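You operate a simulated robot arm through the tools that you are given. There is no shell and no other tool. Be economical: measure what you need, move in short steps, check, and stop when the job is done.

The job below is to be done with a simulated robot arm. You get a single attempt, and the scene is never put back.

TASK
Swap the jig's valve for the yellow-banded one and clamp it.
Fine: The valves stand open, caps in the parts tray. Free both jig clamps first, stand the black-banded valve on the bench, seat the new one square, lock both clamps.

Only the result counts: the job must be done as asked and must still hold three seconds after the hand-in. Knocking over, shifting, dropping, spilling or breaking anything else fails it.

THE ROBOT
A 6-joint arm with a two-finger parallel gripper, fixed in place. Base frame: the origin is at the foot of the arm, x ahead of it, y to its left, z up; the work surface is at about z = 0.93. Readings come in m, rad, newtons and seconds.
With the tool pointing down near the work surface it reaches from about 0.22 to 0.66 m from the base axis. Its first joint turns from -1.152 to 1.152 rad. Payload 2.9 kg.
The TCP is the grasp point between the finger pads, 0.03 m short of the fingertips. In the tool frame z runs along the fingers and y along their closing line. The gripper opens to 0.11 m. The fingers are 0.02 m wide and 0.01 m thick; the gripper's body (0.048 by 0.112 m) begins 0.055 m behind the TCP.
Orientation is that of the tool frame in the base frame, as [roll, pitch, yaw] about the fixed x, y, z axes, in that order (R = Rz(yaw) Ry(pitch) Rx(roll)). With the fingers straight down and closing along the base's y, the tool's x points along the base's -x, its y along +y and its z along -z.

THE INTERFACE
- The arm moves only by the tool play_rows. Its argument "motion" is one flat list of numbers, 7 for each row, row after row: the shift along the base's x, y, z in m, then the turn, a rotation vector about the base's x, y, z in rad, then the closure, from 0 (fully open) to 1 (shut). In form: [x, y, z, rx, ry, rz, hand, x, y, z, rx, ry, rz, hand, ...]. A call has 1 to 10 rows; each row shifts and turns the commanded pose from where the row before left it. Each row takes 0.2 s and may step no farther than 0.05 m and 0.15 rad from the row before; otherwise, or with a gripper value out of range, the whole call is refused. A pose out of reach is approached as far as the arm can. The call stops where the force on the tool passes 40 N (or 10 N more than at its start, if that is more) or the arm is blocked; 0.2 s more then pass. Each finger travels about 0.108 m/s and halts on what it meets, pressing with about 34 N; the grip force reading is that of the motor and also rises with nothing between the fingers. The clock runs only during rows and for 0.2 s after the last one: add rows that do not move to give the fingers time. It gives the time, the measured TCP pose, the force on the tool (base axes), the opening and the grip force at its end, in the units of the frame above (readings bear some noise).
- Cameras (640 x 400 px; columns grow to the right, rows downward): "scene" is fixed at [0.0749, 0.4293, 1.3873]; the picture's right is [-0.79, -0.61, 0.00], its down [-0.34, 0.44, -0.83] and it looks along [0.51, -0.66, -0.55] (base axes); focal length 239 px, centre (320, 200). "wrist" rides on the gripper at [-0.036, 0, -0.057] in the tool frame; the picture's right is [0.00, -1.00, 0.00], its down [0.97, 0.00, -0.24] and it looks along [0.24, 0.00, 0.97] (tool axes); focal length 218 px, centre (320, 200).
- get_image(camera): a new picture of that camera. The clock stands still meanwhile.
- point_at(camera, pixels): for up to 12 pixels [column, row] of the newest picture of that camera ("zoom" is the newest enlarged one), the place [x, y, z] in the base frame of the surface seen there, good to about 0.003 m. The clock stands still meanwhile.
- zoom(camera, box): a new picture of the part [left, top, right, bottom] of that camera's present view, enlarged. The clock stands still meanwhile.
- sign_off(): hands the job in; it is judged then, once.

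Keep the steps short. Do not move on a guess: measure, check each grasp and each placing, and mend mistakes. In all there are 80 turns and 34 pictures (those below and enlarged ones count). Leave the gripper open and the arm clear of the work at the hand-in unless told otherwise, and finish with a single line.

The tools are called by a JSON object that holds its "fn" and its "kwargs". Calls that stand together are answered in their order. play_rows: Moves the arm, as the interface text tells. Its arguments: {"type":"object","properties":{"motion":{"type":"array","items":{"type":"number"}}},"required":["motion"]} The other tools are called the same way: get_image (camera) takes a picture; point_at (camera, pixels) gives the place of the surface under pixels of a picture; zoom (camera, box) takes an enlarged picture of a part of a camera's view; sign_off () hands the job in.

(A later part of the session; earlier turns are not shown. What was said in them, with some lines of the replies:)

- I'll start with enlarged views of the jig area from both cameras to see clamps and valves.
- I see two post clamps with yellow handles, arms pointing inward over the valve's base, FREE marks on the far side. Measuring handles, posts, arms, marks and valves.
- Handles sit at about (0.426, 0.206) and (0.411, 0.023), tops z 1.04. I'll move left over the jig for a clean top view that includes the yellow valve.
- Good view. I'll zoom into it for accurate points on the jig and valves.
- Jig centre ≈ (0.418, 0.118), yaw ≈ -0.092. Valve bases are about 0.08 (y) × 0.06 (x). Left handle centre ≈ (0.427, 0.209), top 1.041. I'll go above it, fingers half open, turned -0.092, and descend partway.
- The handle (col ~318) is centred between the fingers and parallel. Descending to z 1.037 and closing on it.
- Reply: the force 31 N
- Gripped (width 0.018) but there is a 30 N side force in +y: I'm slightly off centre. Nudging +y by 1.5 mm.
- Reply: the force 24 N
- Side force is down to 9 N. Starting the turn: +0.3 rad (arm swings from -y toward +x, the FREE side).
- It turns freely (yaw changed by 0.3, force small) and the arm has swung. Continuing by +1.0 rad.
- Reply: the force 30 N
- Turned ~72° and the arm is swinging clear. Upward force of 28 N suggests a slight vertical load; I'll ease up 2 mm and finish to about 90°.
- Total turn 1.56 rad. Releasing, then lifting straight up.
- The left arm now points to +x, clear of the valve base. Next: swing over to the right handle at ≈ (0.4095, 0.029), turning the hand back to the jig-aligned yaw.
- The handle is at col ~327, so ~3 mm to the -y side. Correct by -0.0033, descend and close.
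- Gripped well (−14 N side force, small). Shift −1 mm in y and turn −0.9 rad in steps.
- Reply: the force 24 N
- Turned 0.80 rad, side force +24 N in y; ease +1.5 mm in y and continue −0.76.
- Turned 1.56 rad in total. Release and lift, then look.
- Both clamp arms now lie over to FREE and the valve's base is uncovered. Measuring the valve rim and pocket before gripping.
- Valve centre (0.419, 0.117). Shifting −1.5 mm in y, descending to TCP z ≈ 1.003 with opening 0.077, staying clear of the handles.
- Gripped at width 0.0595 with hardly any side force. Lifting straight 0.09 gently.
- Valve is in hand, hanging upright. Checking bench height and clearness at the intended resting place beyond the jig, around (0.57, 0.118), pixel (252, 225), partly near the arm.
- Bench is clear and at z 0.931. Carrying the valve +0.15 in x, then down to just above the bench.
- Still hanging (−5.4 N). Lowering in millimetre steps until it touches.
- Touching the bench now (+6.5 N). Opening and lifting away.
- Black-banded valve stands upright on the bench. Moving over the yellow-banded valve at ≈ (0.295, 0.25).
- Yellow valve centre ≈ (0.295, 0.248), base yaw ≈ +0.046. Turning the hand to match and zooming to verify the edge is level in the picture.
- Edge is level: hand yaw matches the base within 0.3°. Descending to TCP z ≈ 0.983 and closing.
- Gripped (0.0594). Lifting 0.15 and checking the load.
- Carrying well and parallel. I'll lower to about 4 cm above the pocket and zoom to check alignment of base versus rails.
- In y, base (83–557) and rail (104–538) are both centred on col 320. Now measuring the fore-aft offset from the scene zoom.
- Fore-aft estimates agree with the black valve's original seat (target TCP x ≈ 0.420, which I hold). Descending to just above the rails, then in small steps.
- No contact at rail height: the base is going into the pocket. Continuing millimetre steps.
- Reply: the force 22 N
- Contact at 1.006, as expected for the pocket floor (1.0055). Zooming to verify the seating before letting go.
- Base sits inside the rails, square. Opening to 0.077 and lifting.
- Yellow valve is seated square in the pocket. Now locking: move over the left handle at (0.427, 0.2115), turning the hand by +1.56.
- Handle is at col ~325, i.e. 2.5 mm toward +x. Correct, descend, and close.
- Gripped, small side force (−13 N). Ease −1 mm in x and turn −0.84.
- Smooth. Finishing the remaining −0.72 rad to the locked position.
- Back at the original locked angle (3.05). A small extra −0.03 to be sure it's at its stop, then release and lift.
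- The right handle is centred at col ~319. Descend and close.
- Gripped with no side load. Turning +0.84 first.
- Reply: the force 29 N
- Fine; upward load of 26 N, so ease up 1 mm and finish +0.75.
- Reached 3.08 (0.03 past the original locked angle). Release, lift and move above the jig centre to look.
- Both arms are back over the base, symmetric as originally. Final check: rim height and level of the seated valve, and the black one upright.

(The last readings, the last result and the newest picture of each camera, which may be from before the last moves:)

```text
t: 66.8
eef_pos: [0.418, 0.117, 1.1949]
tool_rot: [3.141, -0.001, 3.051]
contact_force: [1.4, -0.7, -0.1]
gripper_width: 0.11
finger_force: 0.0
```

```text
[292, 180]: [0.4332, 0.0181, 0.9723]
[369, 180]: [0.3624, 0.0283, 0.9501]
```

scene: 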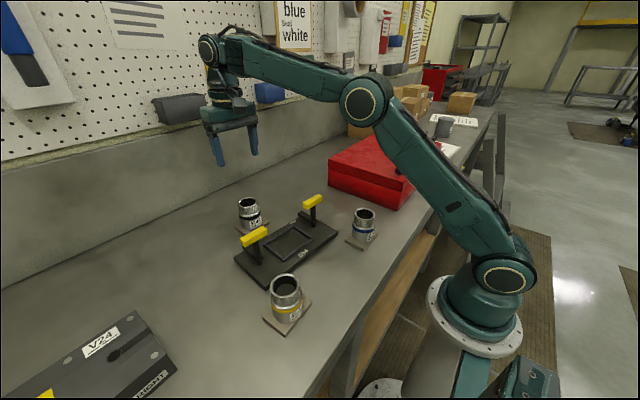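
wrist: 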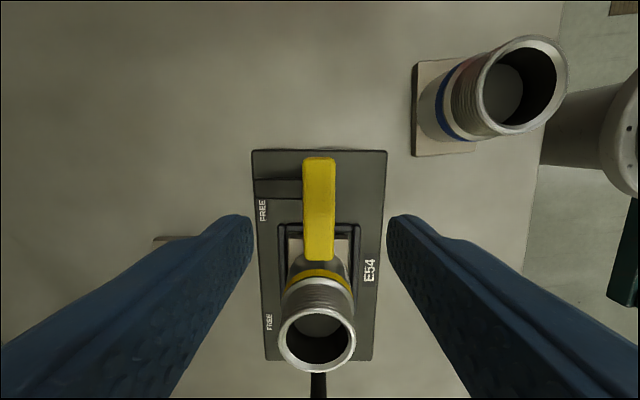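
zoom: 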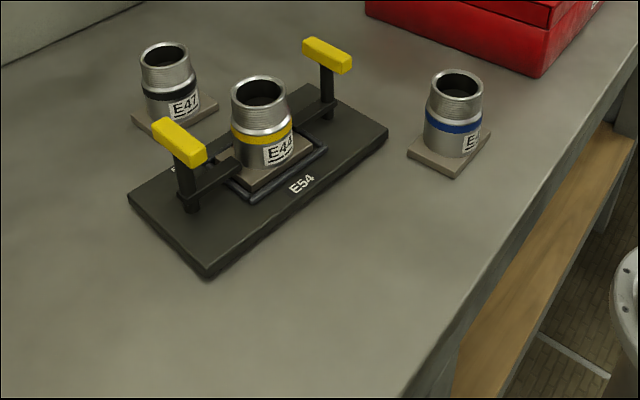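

Rim is level at 1.037, same as the original valve; the black one stands at 1.018 on the bench. Raising the open hand clear.

{"fn": "play_rows", "kwargs": {"motion": [0, 0, 0.04, 0, 0, 0, 0, 0, -0.03, 0.03, 0, 0, 0, 0, 0, 0, 0, 0, 0, 0, 0]}}

{"fn": "sign_off", "kwargs": {}}

```text
t: 67.6
eef_pos: [0.4185, 0.0857, 1.267]
tool_rot: [-3.141, 0.0, 3.049]
contact_force: [0.1, 0.6, 0.9]
gripper_width: 0.1101
finger_force: 0.0
```

```text
The job is handed in.
```

The yellow-banded valve is seated square in the jig with both clamps locked, the black-banded valve stands on the bench behind it, and the open gripper is clear.
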